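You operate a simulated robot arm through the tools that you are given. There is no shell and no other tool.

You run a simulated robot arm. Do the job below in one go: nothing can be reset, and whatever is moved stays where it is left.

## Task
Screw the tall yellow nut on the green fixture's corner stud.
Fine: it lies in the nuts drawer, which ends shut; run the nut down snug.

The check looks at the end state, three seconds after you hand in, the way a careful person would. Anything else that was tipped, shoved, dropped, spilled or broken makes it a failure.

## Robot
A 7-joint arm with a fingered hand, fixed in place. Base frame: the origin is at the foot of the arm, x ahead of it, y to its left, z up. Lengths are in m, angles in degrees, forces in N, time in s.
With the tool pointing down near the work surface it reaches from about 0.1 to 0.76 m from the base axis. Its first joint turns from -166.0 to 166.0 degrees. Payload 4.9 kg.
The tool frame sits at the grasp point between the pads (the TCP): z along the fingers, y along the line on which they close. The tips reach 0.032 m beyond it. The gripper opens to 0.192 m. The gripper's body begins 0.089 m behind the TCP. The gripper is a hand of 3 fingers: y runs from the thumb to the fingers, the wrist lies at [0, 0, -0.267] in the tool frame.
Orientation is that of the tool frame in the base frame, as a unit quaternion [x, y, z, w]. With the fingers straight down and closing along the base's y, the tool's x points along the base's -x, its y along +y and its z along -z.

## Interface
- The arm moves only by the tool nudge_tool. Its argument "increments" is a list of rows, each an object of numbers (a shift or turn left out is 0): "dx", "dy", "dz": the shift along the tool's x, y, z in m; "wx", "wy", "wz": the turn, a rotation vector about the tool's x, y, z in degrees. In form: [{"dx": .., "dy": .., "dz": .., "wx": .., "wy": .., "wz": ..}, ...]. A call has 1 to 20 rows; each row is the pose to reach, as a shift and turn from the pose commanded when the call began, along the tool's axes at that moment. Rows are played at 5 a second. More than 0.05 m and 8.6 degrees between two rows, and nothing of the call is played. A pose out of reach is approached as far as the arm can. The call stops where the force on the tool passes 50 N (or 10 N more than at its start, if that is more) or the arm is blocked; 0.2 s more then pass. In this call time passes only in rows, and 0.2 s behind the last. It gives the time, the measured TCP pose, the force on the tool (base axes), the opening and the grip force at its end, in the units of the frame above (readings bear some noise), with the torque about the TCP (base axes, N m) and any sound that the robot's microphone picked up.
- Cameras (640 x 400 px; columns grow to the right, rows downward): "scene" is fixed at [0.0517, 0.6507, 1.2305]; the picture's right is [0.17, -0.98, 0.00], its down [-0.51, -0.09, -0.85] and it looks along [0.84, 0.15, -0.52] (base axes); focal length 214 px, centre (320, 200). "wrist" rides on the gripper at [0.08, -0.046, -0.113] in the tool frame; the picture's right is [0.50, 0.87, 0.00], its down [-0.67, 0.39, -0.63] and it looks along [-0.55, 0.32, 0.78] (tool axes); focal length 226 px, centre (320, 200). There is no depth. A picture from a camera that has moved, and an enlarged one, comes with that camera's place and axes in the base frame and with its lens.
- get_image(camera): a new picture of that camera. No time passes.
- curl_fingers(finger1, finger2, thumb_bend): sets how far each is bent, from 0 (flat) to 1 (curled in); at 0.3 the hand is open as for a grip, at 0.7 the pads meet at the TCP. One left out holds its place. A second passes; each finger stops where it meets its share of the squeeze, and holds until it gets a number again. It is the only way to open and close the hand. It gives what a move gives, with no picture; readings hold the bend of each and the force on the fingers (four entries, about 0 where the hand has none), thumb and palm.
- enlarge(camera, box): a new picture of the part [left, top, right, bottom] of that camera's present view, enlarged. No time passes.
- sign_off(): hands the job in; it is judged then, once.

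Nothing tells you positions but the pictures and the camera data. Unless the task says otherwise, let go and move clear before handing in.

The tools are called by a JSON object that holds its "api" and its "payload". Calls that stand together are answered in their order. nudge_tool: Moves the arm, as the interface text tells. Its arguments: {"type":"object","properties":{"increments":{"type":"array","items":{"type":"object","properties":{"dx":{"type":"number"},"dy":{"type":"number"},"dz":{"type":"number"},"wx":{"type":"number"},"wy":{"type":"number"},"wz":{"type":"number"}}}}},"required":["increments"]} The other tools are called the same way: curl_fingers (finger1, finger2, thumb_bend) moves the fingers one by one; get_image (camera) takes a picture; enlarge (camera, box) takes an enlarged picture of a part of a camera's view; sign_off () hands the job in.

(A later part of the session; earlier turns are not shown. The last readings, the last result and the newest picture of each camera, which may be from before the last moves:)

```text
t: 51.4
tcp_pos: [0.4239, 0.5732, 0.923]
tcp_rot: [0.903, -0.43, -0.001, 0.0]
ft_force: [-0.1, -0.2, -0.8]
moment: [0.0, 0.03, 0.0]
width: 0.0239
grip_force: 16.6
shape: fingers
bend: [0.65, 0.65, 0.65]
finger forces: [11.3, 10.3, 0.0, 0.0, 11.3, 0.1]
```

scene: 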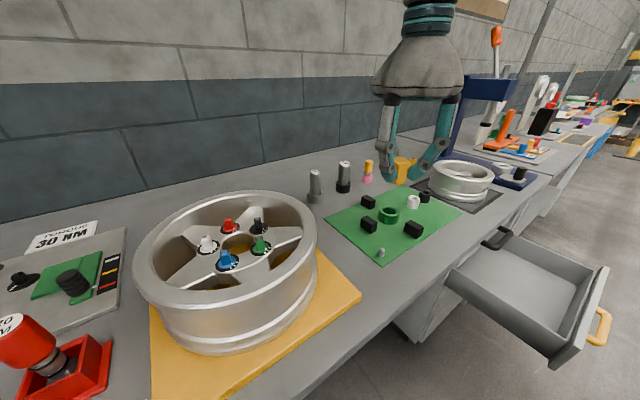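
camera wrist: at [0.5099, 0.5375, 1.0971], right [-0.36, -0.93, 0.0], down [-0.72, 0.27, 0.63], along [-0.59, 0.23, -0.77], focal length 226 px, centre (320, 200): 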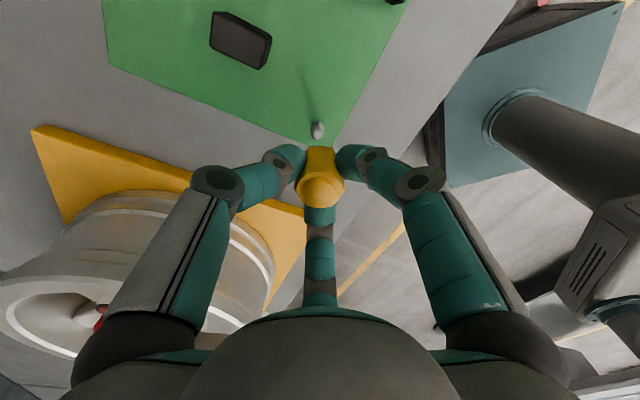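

{"api": "nudge_tool", "payload": {"increments": [{"dz": 0.001}, {"dz": 0.002}, {"dz": 0.003}, {"dz": 0.004}]}}

{"api": "enlarge", "payload": {"camera": "scene", "box": [362, 220, 402, 260]}}

{"api": "enlarge", "payload": {"camera": "wrist", "box": [270, 115, 370, 205]}}

```text
t: 52.4
tcp_pos: [0.4225, 0.5741, 0.9197]
tcp_rot: [0.903, -0.43, -0.001, 0.0]
ft_force: [-0.3, 0.3, -1.2]
moment: [-0.02, -0.01, 0.01]
width: 0.0236
grip_force: 16.4
shape: fingers
bend: [0.65, 0.65, 0.65]
finger forces: [11.4, 10.3, 0.0, 0.0, 11.3, 0.0]
```

```text
10.00 times, centred on (382, 240) of scene
camera zoom: at [0.0517, 0.6507, 1.2305], right [0.17, -0.98, 0.0], down [-0.51, -0.09, -0.85], along [0.84, 0.15, -0.52], focal length 2145 px, centre (-300, -200)
```

zoom: 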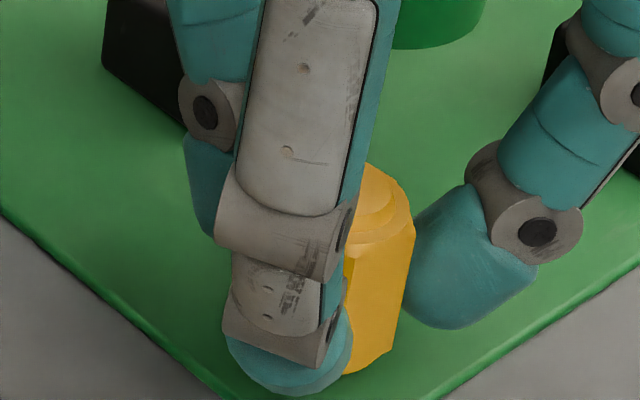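

```text
4.44 times, centred on (320, 160) of wrist
camera zoom: at [0.509, 0.5411, 1.0311], right [-0.36, -0.93, 0.0], down [-0.72, 0.28, 0.63], along [-0.59, 0.23, -0.77], focal length 1005 px, centre (320, 378)
```

zoom: 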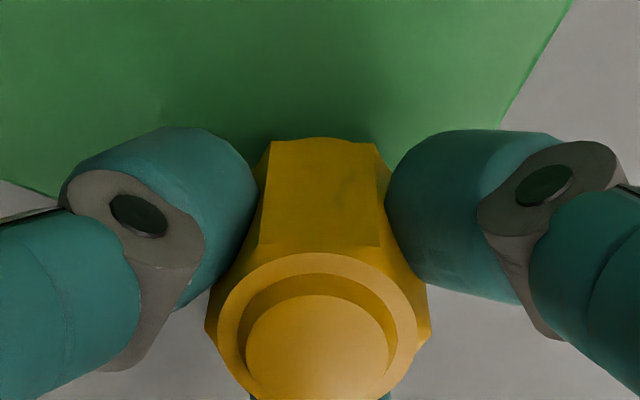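

There is still no contact force, so the plain tip of the stud is inside the nut's bore. I'll keep lowering gently until the threads meet.

{"api": "nudge_tool", "payload": {"increments": [{"dz": 0.001}, {"dz": 0.002}, {"dz": 0.003}]}}

```text
t: 53.2
tcp_pos: [0.4232, 0.5734, 0.9172]
tcp_rot: [0.903, -0.43, -0.002, 0.001]
ft_force: [-0.3, 0.0, -0.7]
moment: [-0.02, -0.06, 0.0]
width: 0.0238
grip_force: 16.3
shape: fingers
bend: [0.65, 0.65, 0.65]
finger forces: [11.4, 10.4, 0.0, 0.0, 11.3, 0.0]
```

{"api": "nudge_tool", "payload": {"increments": [{"dz": 0.001}, {"dz": 0.002}, {"dz": 0.003}]}}

```text
t: 54.0
tcp_pos: [0.4224, 0.574, 0.914]
tcp_rot: [0.903, -0.429, 0.0, -0.003]
ft_force: [-0.2, -2.4, 12.3]
moment: [-0.09, -0.01, 0.01]
width: 0.0236
grip_force: 18.9
shape: fingers
bend: [0.65, 0.65, 0.65]
finger forces: [13.7, 12.1, 0.1, 0.1, 11.9, 0.0]
```

Contact came at TCP z≈0.914 with 12 N, so the nut is resting on the start of the thread. I'll turn clockwise, keeping a light downward press, and watch the force.

{"api": "nudge_tool", "payload": {"increments": [{"wz": 8, "dz": -0.0005}, {"wz": 16, "dz": -0.0005}, {"wz": 24, "dz": -0.0003}, {"wz": 32, "dz": -0.0001}, {"wz": 40, "dz": 0.0001}, {"wz": 48, "dz": 0.0003}]}}

{"api": "enlarge", "payload": {"camera": "wrist", "box": [270, 115, 370, 205]}}

```text
t: 55.4
tcp_pos: [0.4227, 0.5721, 0.9142]
tcp_rot: [-0.65, 0.76, 0.002, -0.001]
ft_force: [3.9, 0.6, 11.3]
moment: [0.11, -0.24, -0.22]
width: 0.0238
grip_force: 20.6
shape: fingers
bend: [0.66, 0.64, 0.65]
finger forces: [8.5, 15.8, 0.0, 0.0, 16.0, 0.0]
```

```text
4.44 times, centred on (320, 160) of wrist
camera zoom: at [0.4561, 0.4865, 1.0263], right [-0.93, -0.36, 0.0], down [-0.28, 0.72, 0.63], along [-0.23, 0.59, -0.77], focal length 1005 px, centre (320, 378)
```

zoom: 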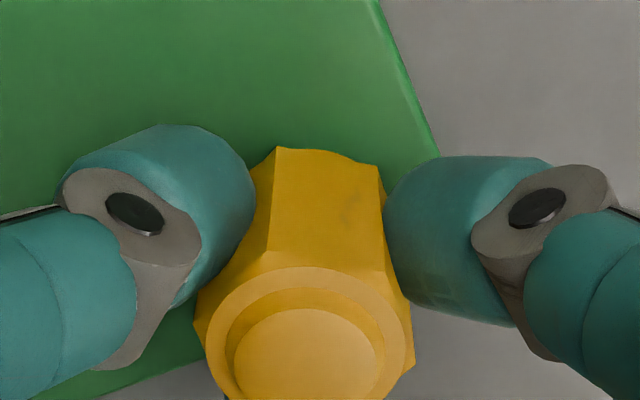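

The nut resists turning (about 0.22 N·m) and has lagged slightly in the grip. I'll look from the scene side before continuing.

{"api": "enlarge", "payload": {"camera": "scene", "box": [362, 220, 402, 260]}}

{"api": "get_image", "payload": {"camera": "wrist"}}

```text
10.00 times, centred on (382, 240) of scene
camera zoom: at [0.0517, 0.6507, 1.2305], right [0.17, -0.98, 0.0], down [-0.51, -0.09, -0.85], along [0.84, 0.15, -0.52], focal length 2145 px, centre (-300, -200)
```

zoom: 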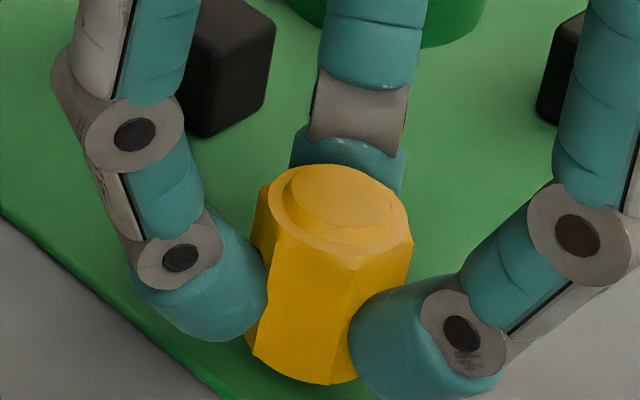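

```text
taken
camera wrist: at [0.4561, 0.4865, 1.0263], right [-0.93, -0.36, 0.0], down [-0.28, 0.72, 0.63], along [-0.23, 0.59, -0.77], focal length 226 px, centre (320, 200)
```

wrist: 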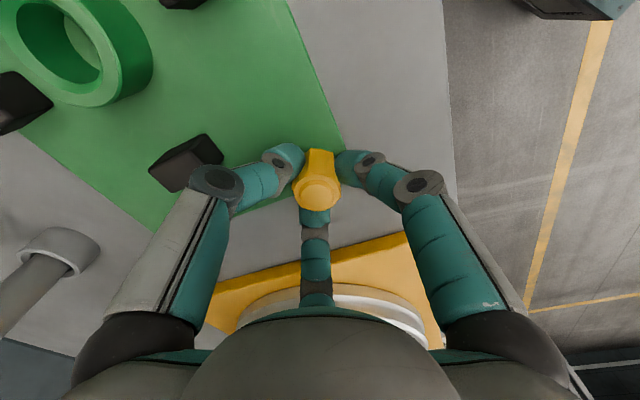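

The nut looks upright on the stud. I'll lighten the press slightly and keep turning clockwise to see whether the thread takes.

{"api": "nudge_tool", "payload": {"increments": [{"dz": -0.0008}, {"dz": -0.0008, "wz": 6}, {"dz": -0.0007, "wz": 12}, {"dz": -0.0006, "wz": 18}, {"dz": -0.0005, "wz": 24}, {"dz": -0.0004, "wz": 30}]}}

{"api": "enlarge", "payload": {"camera": "wrist", "box": [270, 115, 370, 205]}}

{"api": "enlarge", "payload": {"camera": "scene", "box": [362, 220, 402, 260]}}

```text
t: 56.8
tcp_pos: [0.4225, 0.5729, 0.9133]
tcp_rot: [-0.43, 0.903, 0.0, -0.002]
ft_force: [1.9, 1.0, 12.2]
moment: [0.13, -0.15, -0.2]
width: 0.0236
grip_force: 19.3
shape: fingers
bend: [0.66, 0.64, 0.65]
finger forces: [8.9, 16.8, 0.1, 0.0, 13.6, 0.0]
```

```text
4.44 times, centred on (320, 160) of wrist
camera zoom: at [0.4089, 0.482, 1.0258], right [-0.99, 0.16, 0.0], down [0.12, 0.77, 0.63], along [0.1, 0.62, -0.78], focal length 1005 px, centre (320, 378)
```

zoom: 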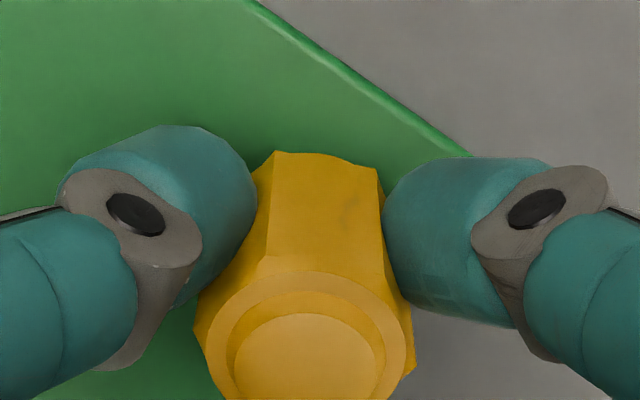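

```text
10.00 times, centred on (382, 240) of scene
camera zoom: at [0.0517, 0.6507, 1.2305], right [0.17, -0.98, 0.0], down [-0.51, -0.09, -0.85], along [0.84, 0.15, -0.52], focal length 2145 px, centre (-300, -200)
```

zoom: 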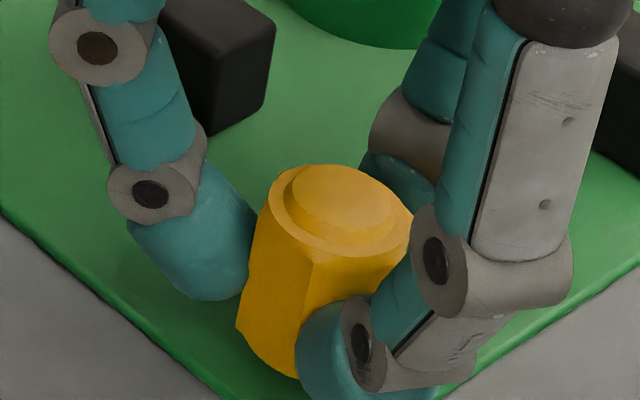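

The nut turns with the hand, with no descent yet, so the threads are probably still looking for their start. I'll continue clockwise at constant height.

{"api": "nudge_tool", "payload": {"increments": [{"wz": 8}, {"wz": 16}, {"wz": 24}, {"wz": 32}, {"wz": 40}, {"wz": 48}, {"wz": 56}]}}

{"api": "enlarge", "payload": {"camera": "wrist", "box": [270, 115, 370, 205]}}

{"api": "enlarge", "payload": {"camera": "scene", "box": [362, 220, 402, 260]}}

```text
t: 58.4
tcp_pos: [0.4229, 0.5735, 0.9128]
tcp_rot: [0.043, 0.999, 0.001, -0.001]
ft_force: [5.9, 2.5, 5.6]
moment: [0.1, -0.3, -0.12]
width: 0.0231
grip_force: 17.3
shape: fingers
bend: [0.66, 0.63, 0.65]
finger forces: [8.5, 17.2, 0.1, 0.1, 10.1, 0.1]
```

```text
4.44 times, centred on (320, 160) of wrist
camera zoom: at [0.3398, 0.5346, 1.0257], right [-0.42, 0.91, 0.0], down [0.71, 0.33, 0.63], along [0.57, 0.27, -0.78], focal length 1005 px, centre (320, 378)
```

zoom: 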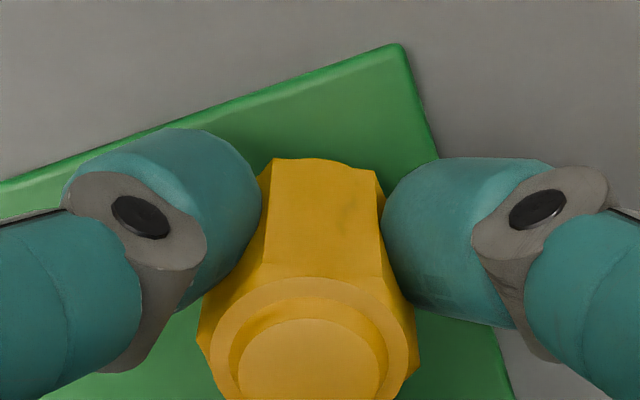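

```text
10.00 times, centred on (382, 240) of scene
camera zoom: at [0.0517, 0.6507, 1.2305], right [0.17, -0.98, 0.0], down [-0.51, -0.09, -0.85], along [0.84, 0.15, -0.52], focal length 2145 px, centre (-300, -200)
```

zoom: 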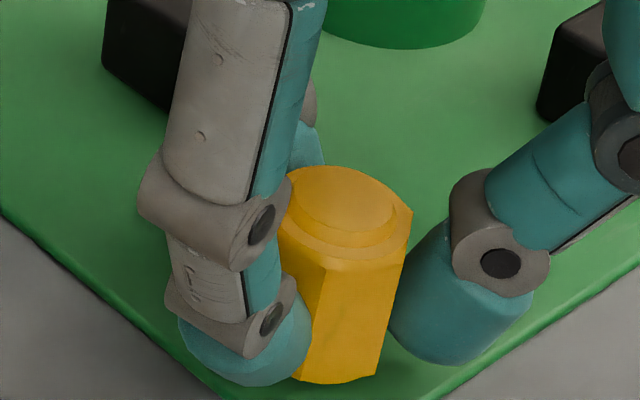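

The axial force is dropping and there is some side load, so my axis is about 1 mm off the stud. I'll recentre slightly and keep turning with a light press.

{"api": "nudge_tool", "payload": {"increments": [{"dx": -0.0005, "dy": 0.0003, "dz": 0.0002, "wz": 8}, {"dx": -0.001, "dy": 0.0005, "dz": 0.0004, "wz": 16}, {"dx": -0.001, "dy": 0.0005, "dz": 0.0005, "wz": 24}, {"dx": -0.001, "dy": 0.0005, "dz": 0.0006, "wz": 32}, {"dx": -0.001, "dy": 0.0005, "dz": 0.0007, "wz": 40}]}}

{"api": "enlarge", "payload": {"camera": "wrist", "box": [270, 115, 370, 205]}}

{"api": "enlarge", "payload": {"camera": "scene", "box": [362, 220, 402, 260]}}

```text
t: 59.6
tcp_pos: [0.4238, 0.5742, 0.9126]
tcp_rot: [0.383, 0.924, -0.001, -0.004]
ft_force: [1.6, -0.4, 3.0]
moment: [-0.02, -0.16, -0.17]
width: 0.023
grip_force: 18.8
shape: fingers
bend: [0.66, 0.63, 0.65]
finger forces: [8.5, 16.2, 0.1, 0.0, 11.8, 0.0]
```

```text
4.44 times, centred on (320, 160) of wrist
camera zoom: at [0.3356, 0.5983, 1.0256], right [0.26, 0.97, 0.0], down [0.75, -0.2, 0.63], along [0.61, -0.16, -0.78], focal length 1005 px, centre (320, 378)
```

zoom: 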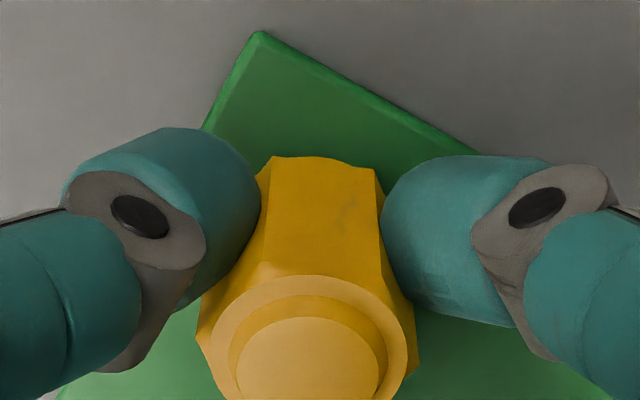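

```text
10.00 times, centred on (382, 240) of scene
camera zoom: at [0.0517, 0.6507, 1.2305], right [0.17, -0.98, 0.0], down [-0.51, -0.09, -0.85], along [0.84, 0.15, -0.52], focal length 2145 px, centre (-300, -200)
```

zoom: 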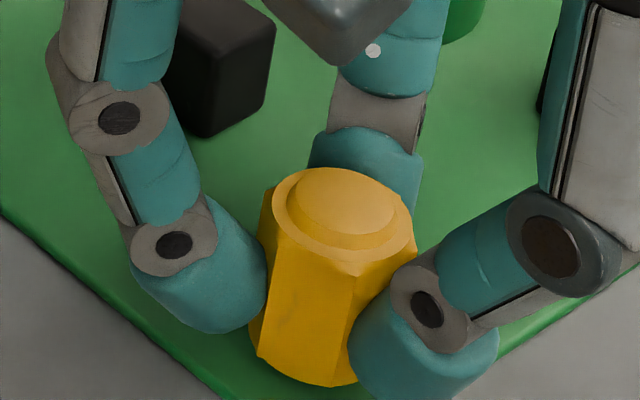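

The thread is taking: the axial force keeps falling as I turn and the nut is visibly lower. I'll keep turning, feeding down at about 4 mm per turn.

{"api": "nudge_tool", "payload": {"increments": [{"dz": 0.0003, "wz": 8}, {"dz": 0.0005, "wz": 16}, {"dz": 0.0006, "wz": 24}, {"dz": 0.0007, "wz": 32}, {"dz": 0.0008, "wz": 40}]}}

{"api": "enlarge", "payload": {"camera": "wrist", "box": [270, 115, 370, 205]}}

{"api": "enlarge", "payload": {"camera": "scene", "box": [362, 220, 402, 260]}}

```text
t: 60.8
tcp_pos: [0.425, 0.576, 0.9119]
tcp_rot: [0.676, 0.737, 0.0, -0.002]
ft_force: [5.5, -1.7, 4.7]
moment: [-0.16, -0.17, -0.16]
width: 0.0229
grip_force: 17.6
shape: fingers
bend: [0.66, 0.63, 0.66]
finger forces: [9.0, 16.4, 0.0, 0.1, 10.0, 0.0]
```

```text
4.44 times, centred on (320, 160) of wrist
camera zoom: at [0.3721, 0.6499, 1.025], right [0.82, 0.57, 0.0], down [0.45, -0.64, 0.63], along [0.36, -0.51, -0.78], focal length 1005 px, centre (320, 378)
```

zoom: 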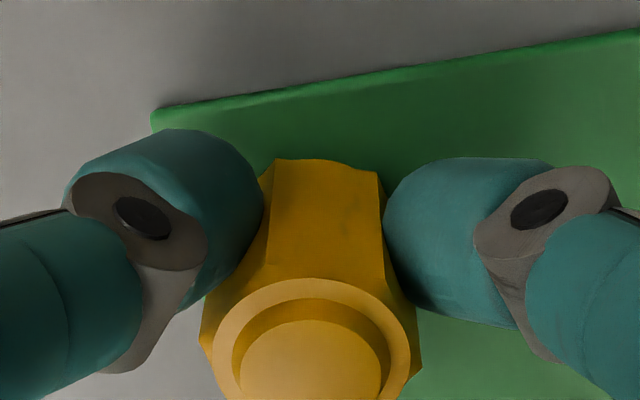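

```text
10.00 times, centred on (382, 240) of scene
camera zoom: at [0.0517, 0.6507, 1.2305], right [0.17, -0.98, 0.0], down [-0.51, -0.09, -0.85], along [0.84, 0.15, -0.52], focal length 2145 px, centre (-300, -200)
```

zoom: 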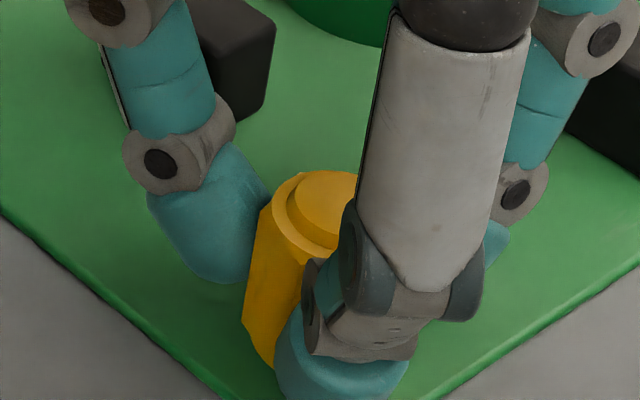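

The nut is going down steadily with moderate torque. I'll continue another 40°, easing the side load.

{"api": "nudge_tool", "payload": {"increments": [{"dy": 0.0003, "dz": 0.0001, "wz": 8}, {"dy": 0.0005, "dz": 0.0002, "wz": 16}, {"dy": 0.0005, "dz": 0.0003, "wz": 24}, {"dy": 0.0005, "dz": 0.0004, "wz": 32}, {"dy": 0.0005, "dz": 0.0005, "wz": 40}]}}

{"api": "enlarge", "payload": {"camera": "wrist", "box": [270, 115, 370, 205]}}

{"api": "enlarge", "payload": {"camera": "scene", "box": [362, 220, 402, 260]}}

```text
t: 62.0
tcp_pos: [0.4256, 0.5736, 0.9101]
tcp_rot: [0.887, 0.462, 0.0, -0.001]
ft_force: [3.6, -6.1, 7.8]
moment: [-0.26, -0.15, -0.09]
width: 0.0228
grip_force: 17.7
shape: fingers
bend: [0.65, 0.63, 0.66]
finger forces: [10.5, 16.2, 0.1, 0.0, 8.5, 0.0]
```

```text
4.44 times, centred on (320, 160) of wrist
camera zoom: at [0.433, 0.666, 1.0242], right [1.0, -0.09, 0.0], down [-0.07, -0.77, 0.63], along [-0.06, -0.63, -0.78], focal length 1005 px, centre (320, 378)
```

zoom: 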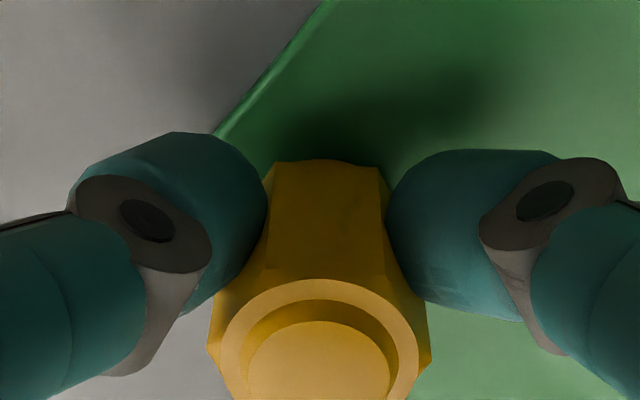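

```text
10.00 times, centred on (382, 240) of scene
camera zoom: at [0.0517, 0.6507, 1.2305], right [0.17, -0.98, 0.0], down [-0.51, -0.09, -0.85], along [0.84, 0.15, -0.52], focal length 2145 px, centre (-300, -200)
```

zoom: 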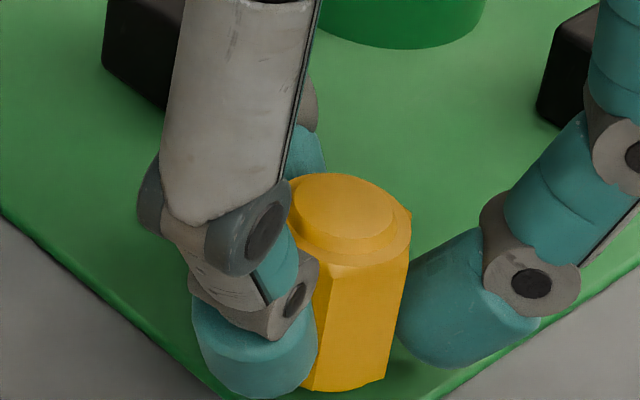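

The nut is engaged and about 3 mm lower than first contact. I'll release it, rise clear, and wind the hand back for the next grip.

{"api": "curl_fingers", "payload": {"finger1": 0.56, "finger2": 0.56, "thumb_bend": 0.56}}

{"api": "enlarge", "payload": {"camera": "wrist", "box": [270, 115, 370, 205]}}

{"api": "enlarge", "payload": {"camera": "scene", "box": [362, 220, 402, 260]}}

```text
t: 63.0
tcp_pos: [0.4229, 0.5739, 0.9112]
tcp_rot: [0.887, 0.463, -0.001, -0.002]
ft_force: [0.0, 0.5, 0.4]
moment: [0.01, 0.03, 0.01]
width: 0.0583
grip_force: 0.0
shape: fingers
bend: [0.56, 0.56, 0.56]
finger forces: [0.1, 0.0, 0.0, 0.0, 0.1, 0.1]
```

```text
4.44 times, centred on (320, 160) of wrist
camera zoom: at [0.4326, 0.666, 1.0236], right [1.0, -0.09, 0.0], down [-0.06, -0.77, 0.63], along [-0.06, -0.63, -0.78], focal length 1005 px, centre (320, 378)
```

zoom: 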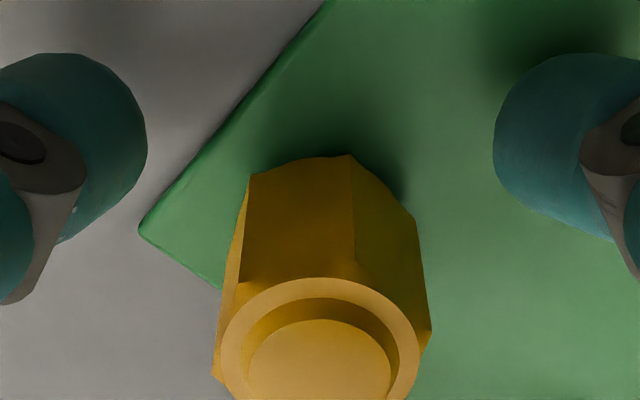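

```text
10.00 times, centred on (382, 240) of scene
camera zoom: at [0.0517, 0.6507, 1.2305], right [0.17, -0.98, 0.0], down [-0.51, -0.09, -0.85], along [0.84, 0.15, -0.52], focal length 2145 px, centre (-300, -200)
```

zoom: 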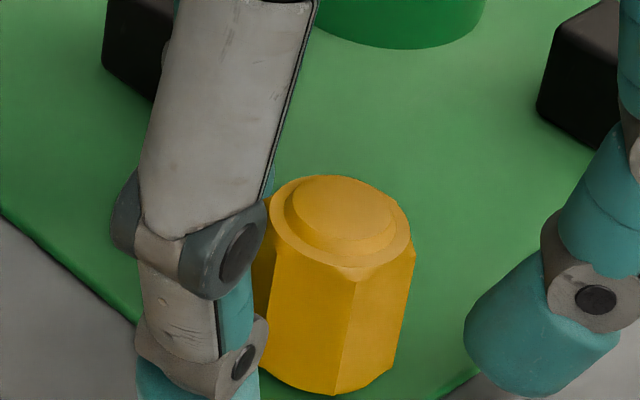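

The nut stays on the stud, upright, about 8 mm above the plate and some 3 mm lower than first contact. It sprang back about 15° on release. I'll rise clear and wind back 255° so the fingers line up with its flats again.

{"api": "nudge_tool", "payload": {"increments": [{"dz": -0.02}, {"dz": -0.045}, {"dz": -0.045, "wz": -8.5}, {"dz": -0.045, "wz": -17}, {"dz": -0.045, "wz": -25.5}, {"dz": -0.045, "wz": -34}, {"dz": -0.045, "wz": -42.5}, {"dz": -0.045, "wz": -51}, {"dz": -0.045, "wz": -59.5}, {"dz": -0.045, "wz": -68}, {"dz": -0.045, "wz": -76.5}, {"dz": -0.045, "wz": -85}, {"dz": -0.045, "wz": -93.5}, {"dz": -0.045, "wz": -102}, {"dz": -0.045, "wz": -110.5}, {"dz": -0.045, "wz": -119}, {"dz": -0.045, "wz": -127.5}]}}

{"api": "enlarge", "payload": {"camera": "scene", "box": [342, 200, 422, 270]}}

{"api": "get_image", "payload": {"camera": "wrist"}}

```text
t: 66.6
tcp_pos: [0.4256, 0.5756, 0.9566]
tcp_rot: [-0.024, 1.0, 0.001, -0.002]
ft_force: [0.6, -0.5, -0.2]
moment: [0.01, 0.01, -0.01]
width: 0.0581
grip_force: 0.0
shape: fingers
bend: [0.56, 0.56, 0.56]
finger forces: [0.0, 0.0, 0.0, 0.0, 0.0, 0.0]
```

```text
5.71 times, centred on (382, 235) of scene
camera zoom: at [0.0517, 0.6507, 1.2305], right [0.17, -0.98, 0.0], down [-0.51, -0.09, -0.85], along [0.84, 0.15, -0.52], focal length 1226 px, centre (-34, 0)
```

zoom: 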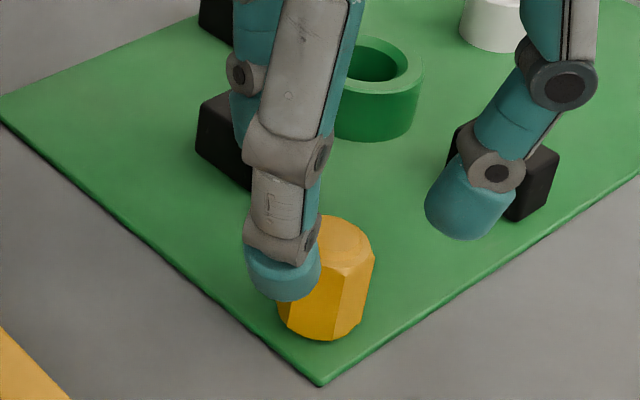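

```text
taken
camera wrist: at [0.3476, 0.5243, 1.0692], right [-0.54, 0.84, 0.0], down [0.65, 0.42, 0.63], along [0.53, 0.34, -0.78], focal length 226 px, centre (320, 200)
```

wrist: 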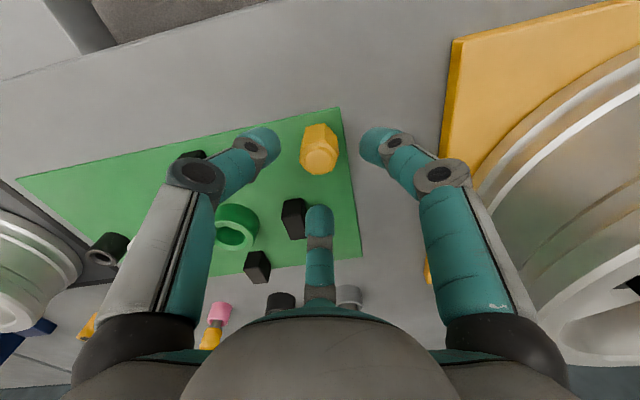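

{"api": "enlarge", "payload": {"camera": "wrist", "box": [280, 105, 360, 185]}}

{"api": "nudge_tool", "payload": {"increments": [{"wz": -8.5}, {"wz": -17}, {"wz": -25.5}, {"wz": -34}, {"wz": -42.5}, {"wz": -51}, {"wz": -59.5}, {"wz": -68}, {"wz": -76.5}, {"wz": -85}, {"wz": -93.5}, {"wz": -102}, {"wz": -110.5}, {"wz": -119}, {"wz": -127.5}]}}

{"api": "enlarge", "payload": {"camera": "wrist", "box": [280, 105, 360, 185]}}

{"api": "enlarge", "payload": {"camera": "scene", "box": [362, 220, 402, 260]}}

```text
5.00 times, centred on (320, 145) of wrist
camera zoom: at [0.3476, 0.5243, 1.0692], right [-0.54, 0.84, 0.0], down [0.65, 0.42, 0.63], along [0.53, 0.34, -0.78], focal length 1130 px, centre (320, 475)
```

zoom: 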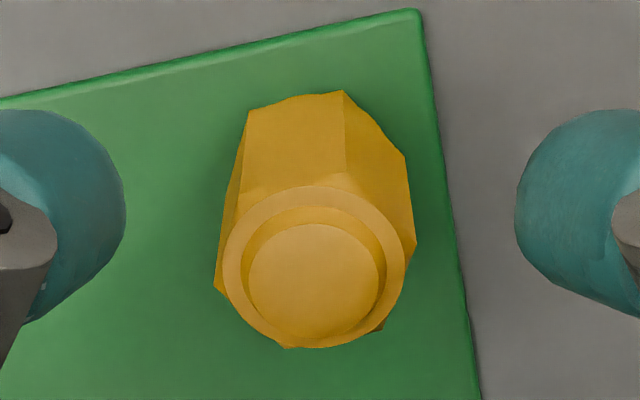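

```text
t: 69.8
tcp_pos: [0.4244, 0.5738, 0.9576]
tcp_rot: [0.907, -0.421, -0.002, 0.0]
ft_force: [0.1, 0.9, -0.5]
moment: [-0.01, 0.01, -0.03]
width: 0.0582
grip_force: 0.0
shape: fingers
bend: [0.56, 0.56, 0.56]
finger forces: [0.0, 0.0, 0.0, 0.0, 0.1, 0.0]
```

```text
5.00 times, centred on (320, 145) of wrist
camera zoom: at [0.5116, 0.5433, 1.0694], right [-0.34, -0.94, 0.0], down [-0.73, 0.26, 0.63], along [-0.6, 0.21, -0.77], focal length 1130 px, centre (320, 475)
```

zoom: 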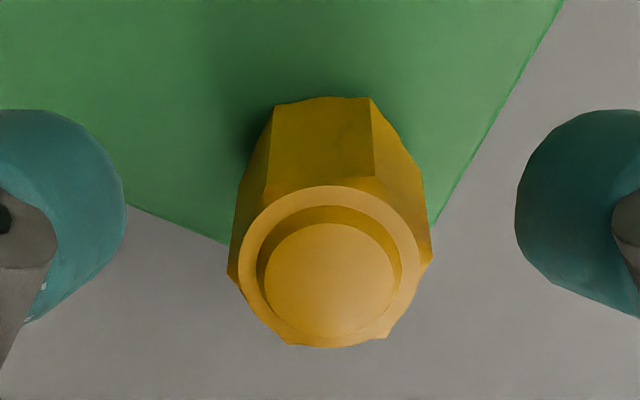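

```text
10.00 times, centred on (382, 240) of scene
camera zoom: at [0.0517, 0.6507, 1.2305], right [0.17, -0.98, 0.0], down [-0.51, -0.09, -0.85], along [0.84, 0.15, -0.52], focal length 2145 px, centre (-300, -200)
```

zoom: 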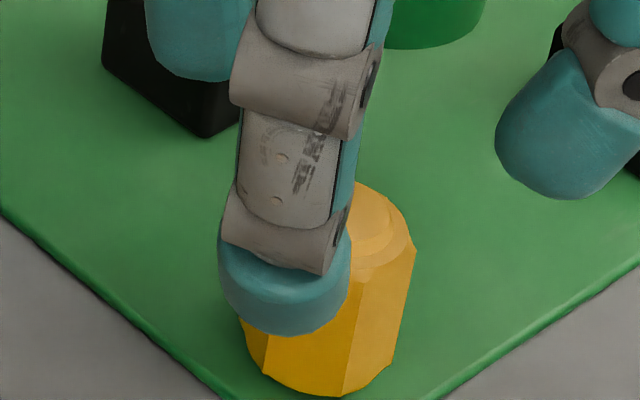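

The hand is wound back with fingers aligned to the flats. The nut is about 1.6 mm off my axis, so I'll correct and come down around it.

{"api": "nudge_tool", "payload": {"increments": [{"dx": 0.0002, "dy": 0.0016, "wz": -1.5}, {"dx": 0.0002, "dy": 0.0016, "dz": 0.015, "wz": -3}, {"dx": 0.0002, "dy": 0.0016, "dz": 0.03, "wz": -3}, {"dx": 0.0002, "dy": 0.0016, "dz": 0.045, "wz": -3}]}}

{"api": "enlarge", "payload": {"camera": "wrist", "box": [270, 115, 370, 205]}}

```text
t: 70.8
tcp_pos: [0.423, 0.5725, 0.9113]
tcp_rot: [0.917, -0.398, -0.002, 0.0]
ft_force: [-0.5, -0.5, 0.3]
moment: [0.01, 0.0, -0.01]
width: 0.0583
grip_force: 0.0
shape: fingers
bend: [0.56, 0.56, 0.56]
finger forces: [0.1, 0.0, 0.0, 0.1, 0.0, 0.0]
```

```text
4.44 times, centred on (320, 160) of wrist
camera zoom: at [0.5122, 0.5457, 1.0239], right [-0.29, -0.96, 0.0], down [-0.74, 0.22, 0.63], along [-0.61, 0.18, -0.77], focal length 1005 px, centre (320, 378)
```

zoom: 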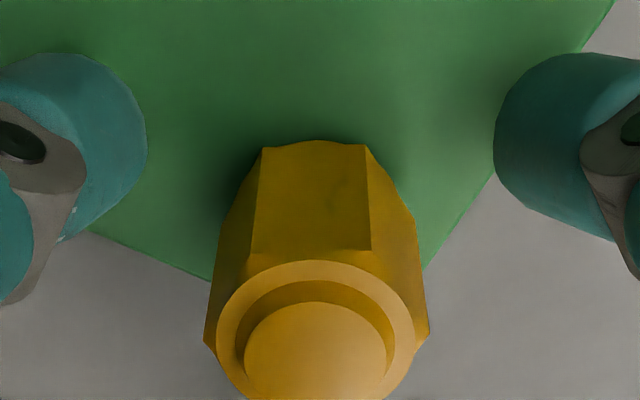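

{"api": "nudge_tool", "payload": {"increments": [{"dx": -0.0004, "dy": -0.0007}]}}

{"api": "curl_fingers", "payload": {"finger1": 0.65, "finger2": 0.65, "thumb_bend": 0.645}}

{"api": "enlarge", "payload": {"camera": "wrist", "box": [270, 115, 370, 205]}}

```text
t: 71.2
tcp_pos: [0.4236, 0.5732, 0.9105]
tcp_rot: [0.917, -0.398, -0.002, 0.0]
ft_force: [0.4, 0.5, 0.2]
moment: [0.03, -0.02, -0.01]
width: 0.0582
grip_force: 0.0
shape: fingers
bend: [0.56, 0.56, 0.56]
finger forces: [0.1, 0.1, 0.0, 0.1, 0.0, 0.0]
```

```text
t: 72.2
tcp_pos: [0.4237, 0.5728, 0.9114]
tcp_rot: [0.917, -0.399, -0.002, 0.0]
ft_force: [0.1, -0.1, 0.4]
moment: [0.01, 0.04, 0.0]
width: 0.0264
grip_force: 1.0
shape: fingers
bend: [0.64, 0.64, 0.64]
finger forces: [1.1, 1.2, 0.0, 0.0, 0.3, 0.0]
```

```text
4.44 times, centred on (320, 160) of wrist
camera zoom: at [0.5126, 0.5462, 1.0236], right [-0.29, -0.96, 0.0], down [-0.74, 0.22, 0.63], along [-0.61, 0.18, -0.77], focal length 1005 px, centre (320, 378)
```

zoom: 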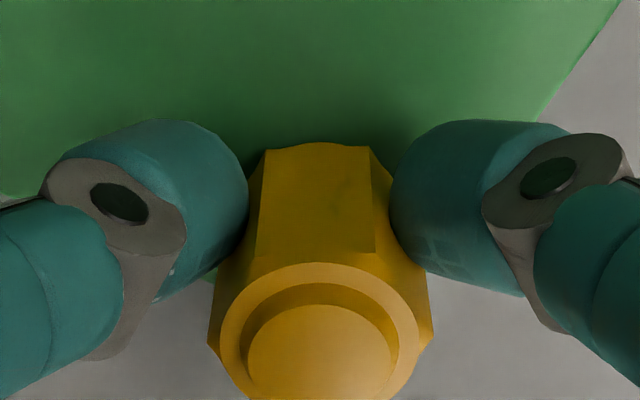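

Contact is even on all three. I'll squeeze firmly and start the next clockwise turn.

{"api": "curl_fingers", "payload": {"finger1": 0.78, "finger2": 0.78, "thumb_bend": 0.722}}

{"api": "nudge_tool", "payload": {"increments": [{"wz": 8, "dz": 0.0001}, {"wz": 16, "dz": 0.0002}, {"wz": 24, "dz": 0.0003}, {"wz": 32, "dz": 0.0004}, {"wz": 40, "dz": 0.0005}]}}

{"api": "enlarge", "payload": {"camera": "wrist", "box": [270, 115, 370, 205]}}

{"api": "enlarge", "payload": {"camera": "scene", "box": [362, 220, 402, 260]}}

```text
t: 73.2
tcp_pos: [0.4236, 0.5733, 0.912]
tcp_rot: [0.917, -0.398, -0.001, 0.0]
ft_force: [2.7, 2.9, -2.8]
moment: [0.09, -0.1, 0.0]
width: 0.0228
grip_force: 17.4
shape: fingers
bend: [0.64, 0.65, 0.66]
finger forces: [10.0, 10.0, 0.1, 0.1, 13.9, 0.0]
```

```text
t: 74.4
tcp_pos: [0.4234, 0.5723, 0.9107]
tcp_rot: [0.725, -0.689, -0.001, 0.001]
ft_force: [5.4, -5.9, 1.1]
moment: [-0.1, -0.24, -0.26]
width: 0.0232
grip_force: 19.9
shape: fingers
bend: [0.65, 0.64, 0.65]
finger forces: [8.6, 13.2, 0.1, 0.1, 16.9, 0.1]
```

```text
4.44 times, centred on (320, 160) of wrist
camera zoom: at [0.4746, 0.4949, 1.0229], right [-0.84, -0.54, 0.0], down [-0.42, 0.65, 0.63], along [-0.35, 0.53, -0.77], focal length 1005 px, centre (320, 378)
```

zoom: 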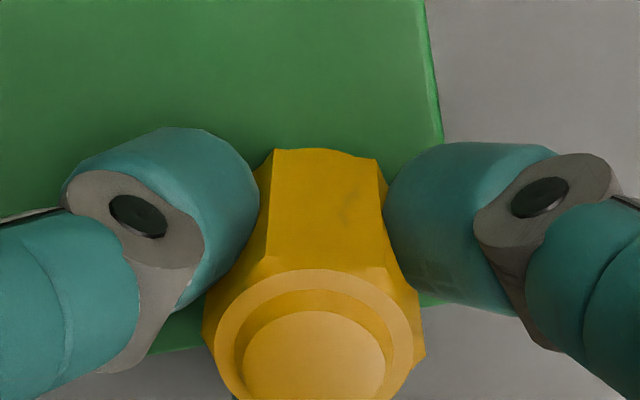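

```text
10.00 times, centred on (382, 240) of scene
camera zoom: at [0.0517, 0.6507, 1.2305], right [0.17, -0.98, 0.0], down [-0.51, -0.09, -0.85], along [0.84, 0.15, -0.52], focal length 2145 px, centre (-300, -200)
```

zoom: 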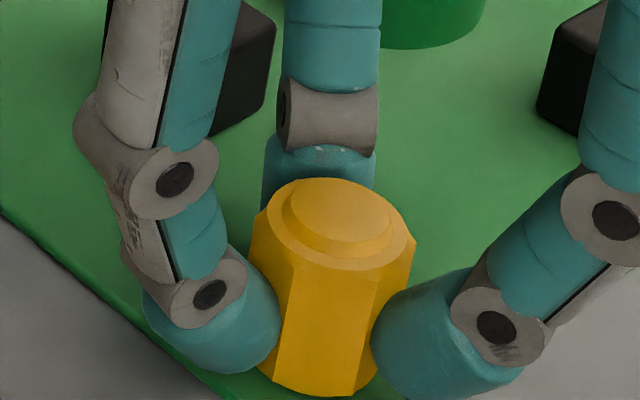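

The nut turns with the hand. There is a side load of about 8 N, so I'll shift the axis about 1.5 mm to relieve it and keep turning.

{"api": "nudge_tool", "payload": {"increments": [{"dx": 0.0006, "dy": -0.0005, "wz": 8, "dz": 0.0001}, {"dx": 0.0012, "dy": -0.001, "wz": 16, "dz": 0.0003}, {"dx": 0.0012, "dy": -0.001, "wz": 24, "dz": 0.0005}, {"dx": 0.0012, "dy": -0.001, "wz": 32, "dz": 0.0007}, {"dx": 0.0012, "dy": -0.001, "wz": 40, "dz": 0.0009}]}}

{"api": "enlarge", "payload": {"camera": "wrist", "box": [270, 115, 370, 205]}}

{"api": "enlarge", "payload": {"camera": "scene", "box": [362, 220, 402, 260]}}

```text
t: 75.6
tcp_pos: [0.423, 0.5698, 0.9096]
tcp_rot: [-0.445, 0.895, 0.001, -0.003]
ft_force: [-2.0, -3.1, 0.1]
moment: [-0.04, 0.01, -0.29]
width: 0.0235
grip_force: 19.0
shape: fingers
bend: [0.65, 0.64, 0.66]
finger forces: [8.7, 15.1, 0.0, 0.0, 14.8, 0.0]
```

```text
4.44 times, centred on (320, 160) of wrist
camera zoom: at [0.4133, 0.4799, 1.0227], right [-0.99, 0.12, 0.01], down [0.1, 0.77, 0.63], along [0.07, 0.63, -0.78], focal length 1005 px, centre (320, 378)
```

zoom: 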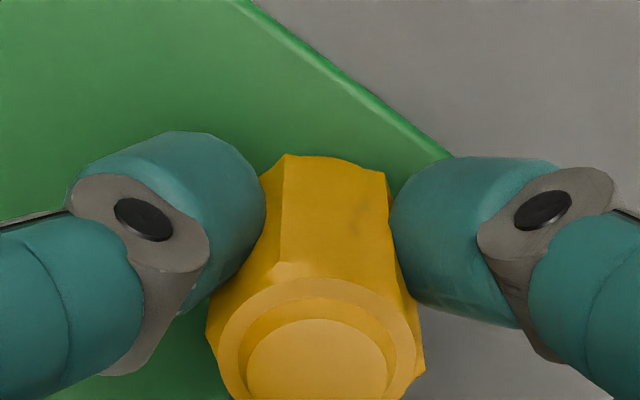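

```text
10.00 times, centred on (382, 240) of scene
camera zoom: at [0.0517, 0.6507, 1.2305], right [0.17, -0.98, 0.0], down [-0.51, -0.09, -0.85], along [0.84, 0.15, -0.52], focal length 2145 px, centre (-300, -200)
```

zoom: 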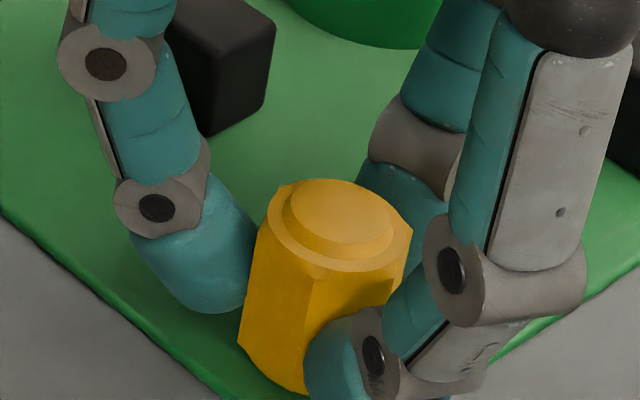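

The nut follows the hand, the side load is now small and it is slowly descending. I'll continue turning in larger steps.

{"api": "nudge_tool", "payload": {"increments": [{"wz": 8, "dz": 0.0001}, {"wz": 16, "dz": 0.0002}, {"wz": 24, "dz": 0.0003}, {"wz": 32, "dz": 0.0004}, {"wz": 40, "dz": 0.0005}, {"wz": 48, "dz": 0.0006}]}}

{"api": "enlarge", "payload": {"camera": "wrist", "box": [270, 115, 370, 205]}}

{"api": "enlarge", "payload": {"camera": "scene", "box": [362, 220, 402, 260]}}

```text
t: 77.0
tcp_pos: [0.4233, 0.5734, 0.9101]
tcp_rot: [-0.043, 0.999, -0.001, -0.004]
ft_force: [-7.0, -6.3, 3.2]
moment: [-0.18, 0.11, -0.27]
width: 0.0233
grip_force: 20.7
shape: fingers
bend: [0.65, 0.64, 0.66]
finger forces: [9.3, 13.8, 0.0, 0.0, 17.9, 0.1]
```

```text
4.44 times, centred on (320, 160) of wrist
camera zoom: at [0.3491, 0.5202, 1.0225], right [-0.57, 0.82, 0.0], down [0.64, 0.44, 0.63], along [0.51, 0.36, -0.78], focal length 1005 px, centre (320, 378)
```

zoom: 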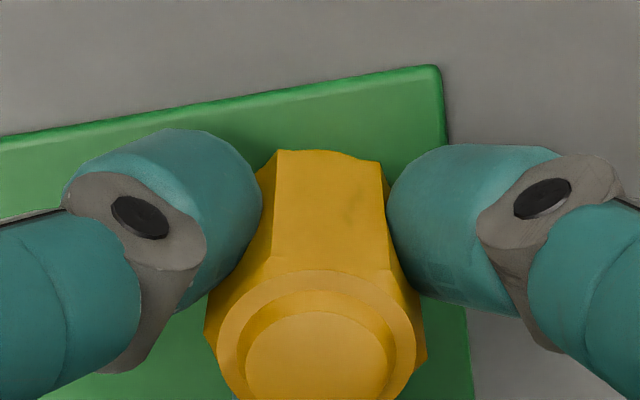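

```text
10.00 times, centred on (382, 240) of scene
camera zoom: at [0.0517, 0.6507, 1.2305], right [0.17, -0.98, 0.0], down [-0.51, -0.09, -0.85], along [0.84, 0.15, -0.52], focal length 2145 px, centre (-300, -200)
```

zoom: 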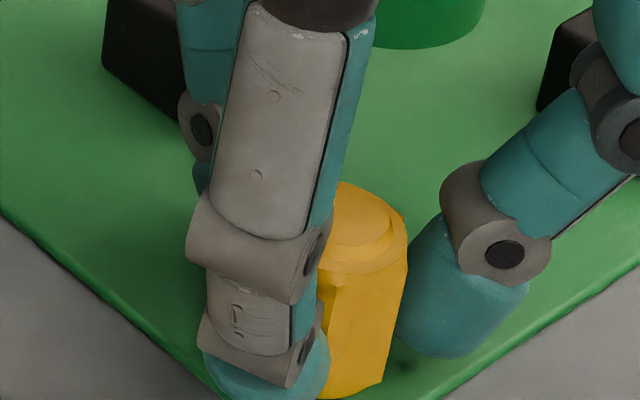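

The side load turns with the hand, which means the nut sits about 1.8 mm toward the fingers from my axis. I'll relieve it and turn about the nut's own axis from here.

{"api": "nudge_tool", "payload": {"increments": [{"dx": 0.00125, "dy": -0.00078, "wz": 8, "dz": 0.0001}, {"dx": 0.0023, "dy": -0.00133, "wz": 16, "dz": 0.0002}, {"dx": 0.00253, "dy": -0.00124, "wz": 24, "dz": 0.0003}, {"dx": 0.00275, "dy": -0.00113, "wz": 32, "dz": 0.0004}, {"dx": 0.00296, "dy": -0.00098, "wz": 40, "dz": 0.0005}, {"dx": 0.00314, "dy": -0.0008, "wz": 48, "dz": 0.0006}]}}

{"api": "enlarge", "payload": {"camera": "wrist", "box": [270, 115, 370, 205]}}

{"api": "enlarge", "payload": {"camera": "scene", "box": [362, 220, 402, 260]}}

```text
t: 78.4
tcp_pos: [0.4217, 0.5721, 0.9102]
tcp_rot: [0.366, 0.931, 0.0, -0.003]
ft_force: [2.5, 5.4, 0.0]
moment: [0.11, -0.16, -0.24]
width: 0.0233
grip_force: 19.1
shape: fingers
bend: [0.65, 0.64, 0.66]
finger forces: [9.9, 15.8, 0.0, 0.0, 11.5, 0.0]
```

```text
4.44 times, centred on (320, 160) of wrist
camera zoom: at [0.3322, 0.5927, 1.022], right [0.23, 0.97, 0.0], down [0.76, -0.18, 0.63], along [0.61, -0.14, -0.78], focal length 1005 px, centre (320, 378)
```

zoom: 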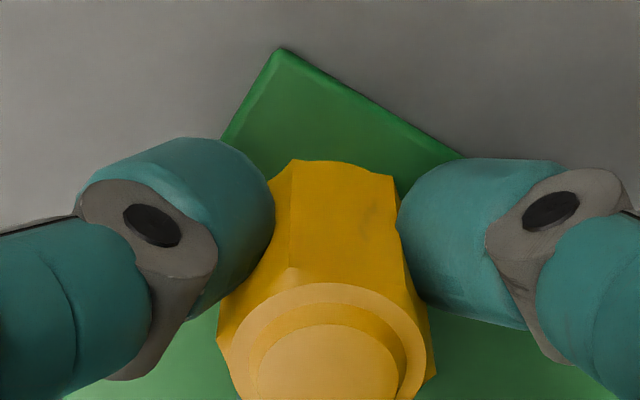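

```text
10.00 times, centred on (382, 240) of scene
camera zoom: at [0.0517, 0.6507, 1.2305], right [0.17, -0.98, 0.0], down [-0.51, -0.09, -0.85], along [0.84, 0.15, -0.52], focal length 2145 px, centre (-300, -200)
```

zoom: 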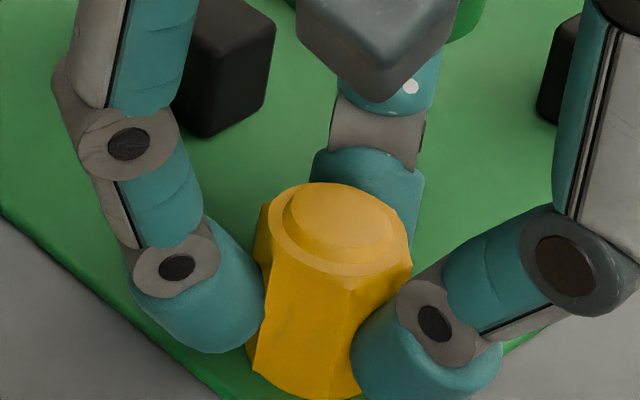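

Good: about 1.8 mm of descent over this grip so far, consistent with a pitch near 4 mm. I'll continue to the end of this grip's range.

{"api": "nudge_tool", "payload": {"increments": [{"dx": 0.00032, "dy": 0.00046, "wz": 8, "dz": 0.0001}, {"dx": 0.00063, "dy": 0.00095, "wz": 16, "dz": 0.0002}, {"dx": 0.00079, "dy": 0.001, "wz": 24, "dz": 0.0003}, {"dx": 0.00094, "dy": 0.00108, "wz": 32, "dz": 0.0004}, {"dx": 0.00107, "dy": 0.00118, "wz": 40, "dz": 0.0005}, {"dx": 0.00119, "dy": 0.0013, "wz": 48, "dz": 0.0006}]}}

{"api": "enlarge", "payload": {"camera": "wrist", "box": [270, 115, 370, 205]}}

{"api": "enlarge", "payload": {"camera": "scene", "box": [362, 220, 402, 260]}}

```text
t: 79.8
tcp_pos: [0.4216, 0.5744, 0.9084]
tcp_rot: [0.713, 0.701, -0.002, -0.002]
ft_force: [4.3, -10.6, 5.8]
moment: [-0.27, -0.24, 0.21]
width: 0.0213
grip_force: 20.3
shape: fingers
bend: [0.64, 0.64, 0.67]
finger forces: [13.7, 13.3, 0.0, 0.0, 13.9, 0.1]
```

```text
4.44 times, centred on (320, 160) of wrist
camera zoom: at [0.3774, 0.6534, 1.0213], right [0.88, 0.48, 0.0], down [0.38, -0.68, 0.63], along [0.3, -0.55, -0.78], focal length 1005 px, centre (320, 378)
```

zoom: 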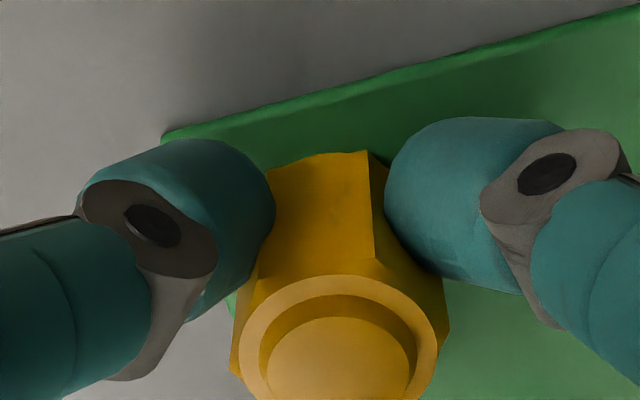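

```text
10.00 times, centred on (382, 240) of scene
camera zoom: at [0.0517, 0.6507, 1.2305], right [0.17, -0.98, 0.0], down [-0.51, -0.09, -0.85], along [0.84, 0.15, -0.52], focal length 2145 px, centre (-300, -200)
```

zoom: 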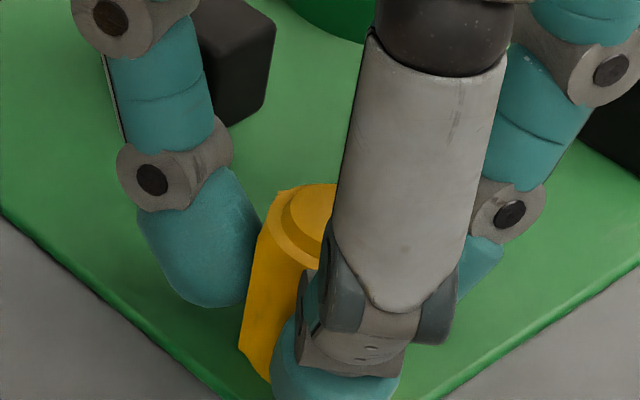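

The side load jumped to 11 N and the nut has slipped about 10° in the grip, so this grip is spent. I'll release, rise, and look before regripping more centrally.

{"api": "curl_fingers", "payload": {"finger1": 0.56, "finger2": 0.56, "thumb_bend": 0.56}}

{"api": "enlarge", "payload": {"camera": "wrist", "box": [270, 115, 370, 205]}}

{"api": "nudge_tool", "payload": {"increments": [{"dz": -0.02}, {"dz": -0.045}]}}

{"api": "enlarge", "payload": {"camera": "scene", "box": [362, 220, 402, 260]}}

{"api": "enlarge", "payload": {"camera": "wrist", "box": [280, 105, 360, 185]}}

```text
t: 80.8
tcp_pos: [0.4202, 0.5744, 0.9084]
tcp_rot: [0.713, 0.702, 0.0, -0.002]
ft_force: [0.3, 0.5, 0.8]
moment: [0.0, -0.03, -0.02]
width: 0.0579
grip_force: 0.0
shape: fingers
bend: [0.56, 0.56, 0.56]
finger forces: [0.0, 0.0, 0.1, 0.0, 0.0, 0.1]
```

```text
4.44 times, centred on (320, 160) of wrist
camera zoom: at [0.3771, 0.6538, 1.0213], right [0.87, 0.49, 0.0], down [0.38, -0.68, 0.63], along [0.3, -0.55, -0.78], focal length 1005 px, centre (320, 378)
```

zoom: 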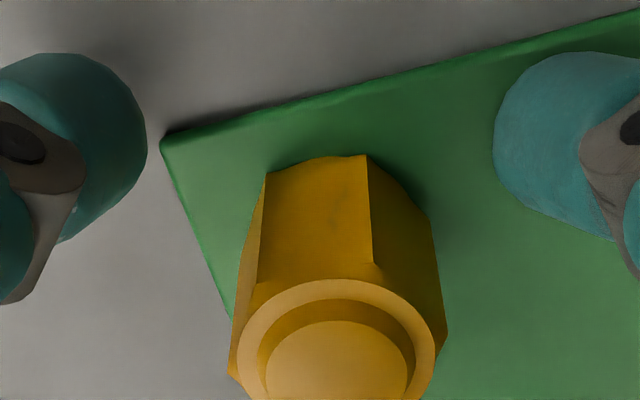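

```text
t: 81.4
tcp_pos: [0.4219, 0.5758, 0.952]
tcp_rot: [0.713, 0.701, 0.0, -0.001]
ft_force: [-0.4, 0.0, -0.8]
moment: [0.01, -0.02, 0.0]
width: 0.0582
grip_force: 0.0
shape: fingers
bend: [0.56, 0.56, 0.56]
finger forces: [0.0, 0.0, 0.0, 0.1, 0.0, 0.0]
```

```text
10.00 times, centred on (382, 240) of scene
camera zoom: at [0.0517, 0.6507, 1.2305], right [0.17, -0.98, 0.0], down [-0.51, -0.09, -0.85], along [0.84, 0.15, -0.52], focal length 2145 px, centre (-300, -200)
```

zoom: 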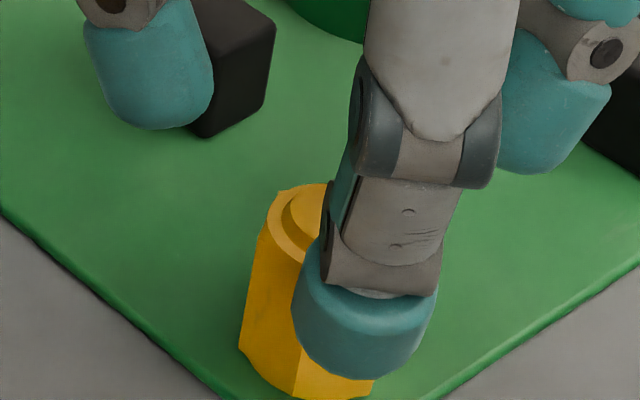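

```text
5.00 times, centred on (320, 145) of wrist
camera zoom: at [0.3785, 0.6551, 1.0654], right [0.87, 0.49, 0.0], down [0.38, -0.68, 0.63], along [0.3, -0.55, -0.78], focal length 1130 px, centre (320, 475)
```

zoom: 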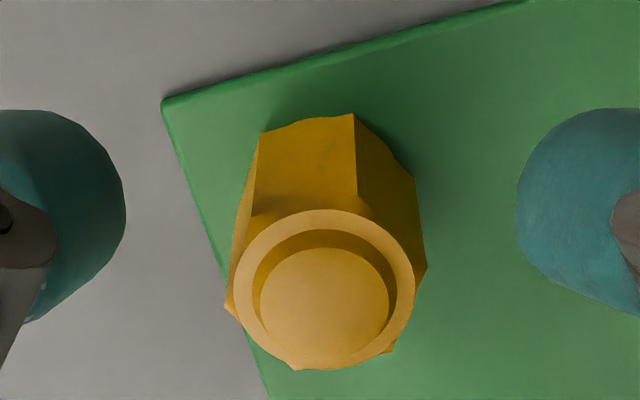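

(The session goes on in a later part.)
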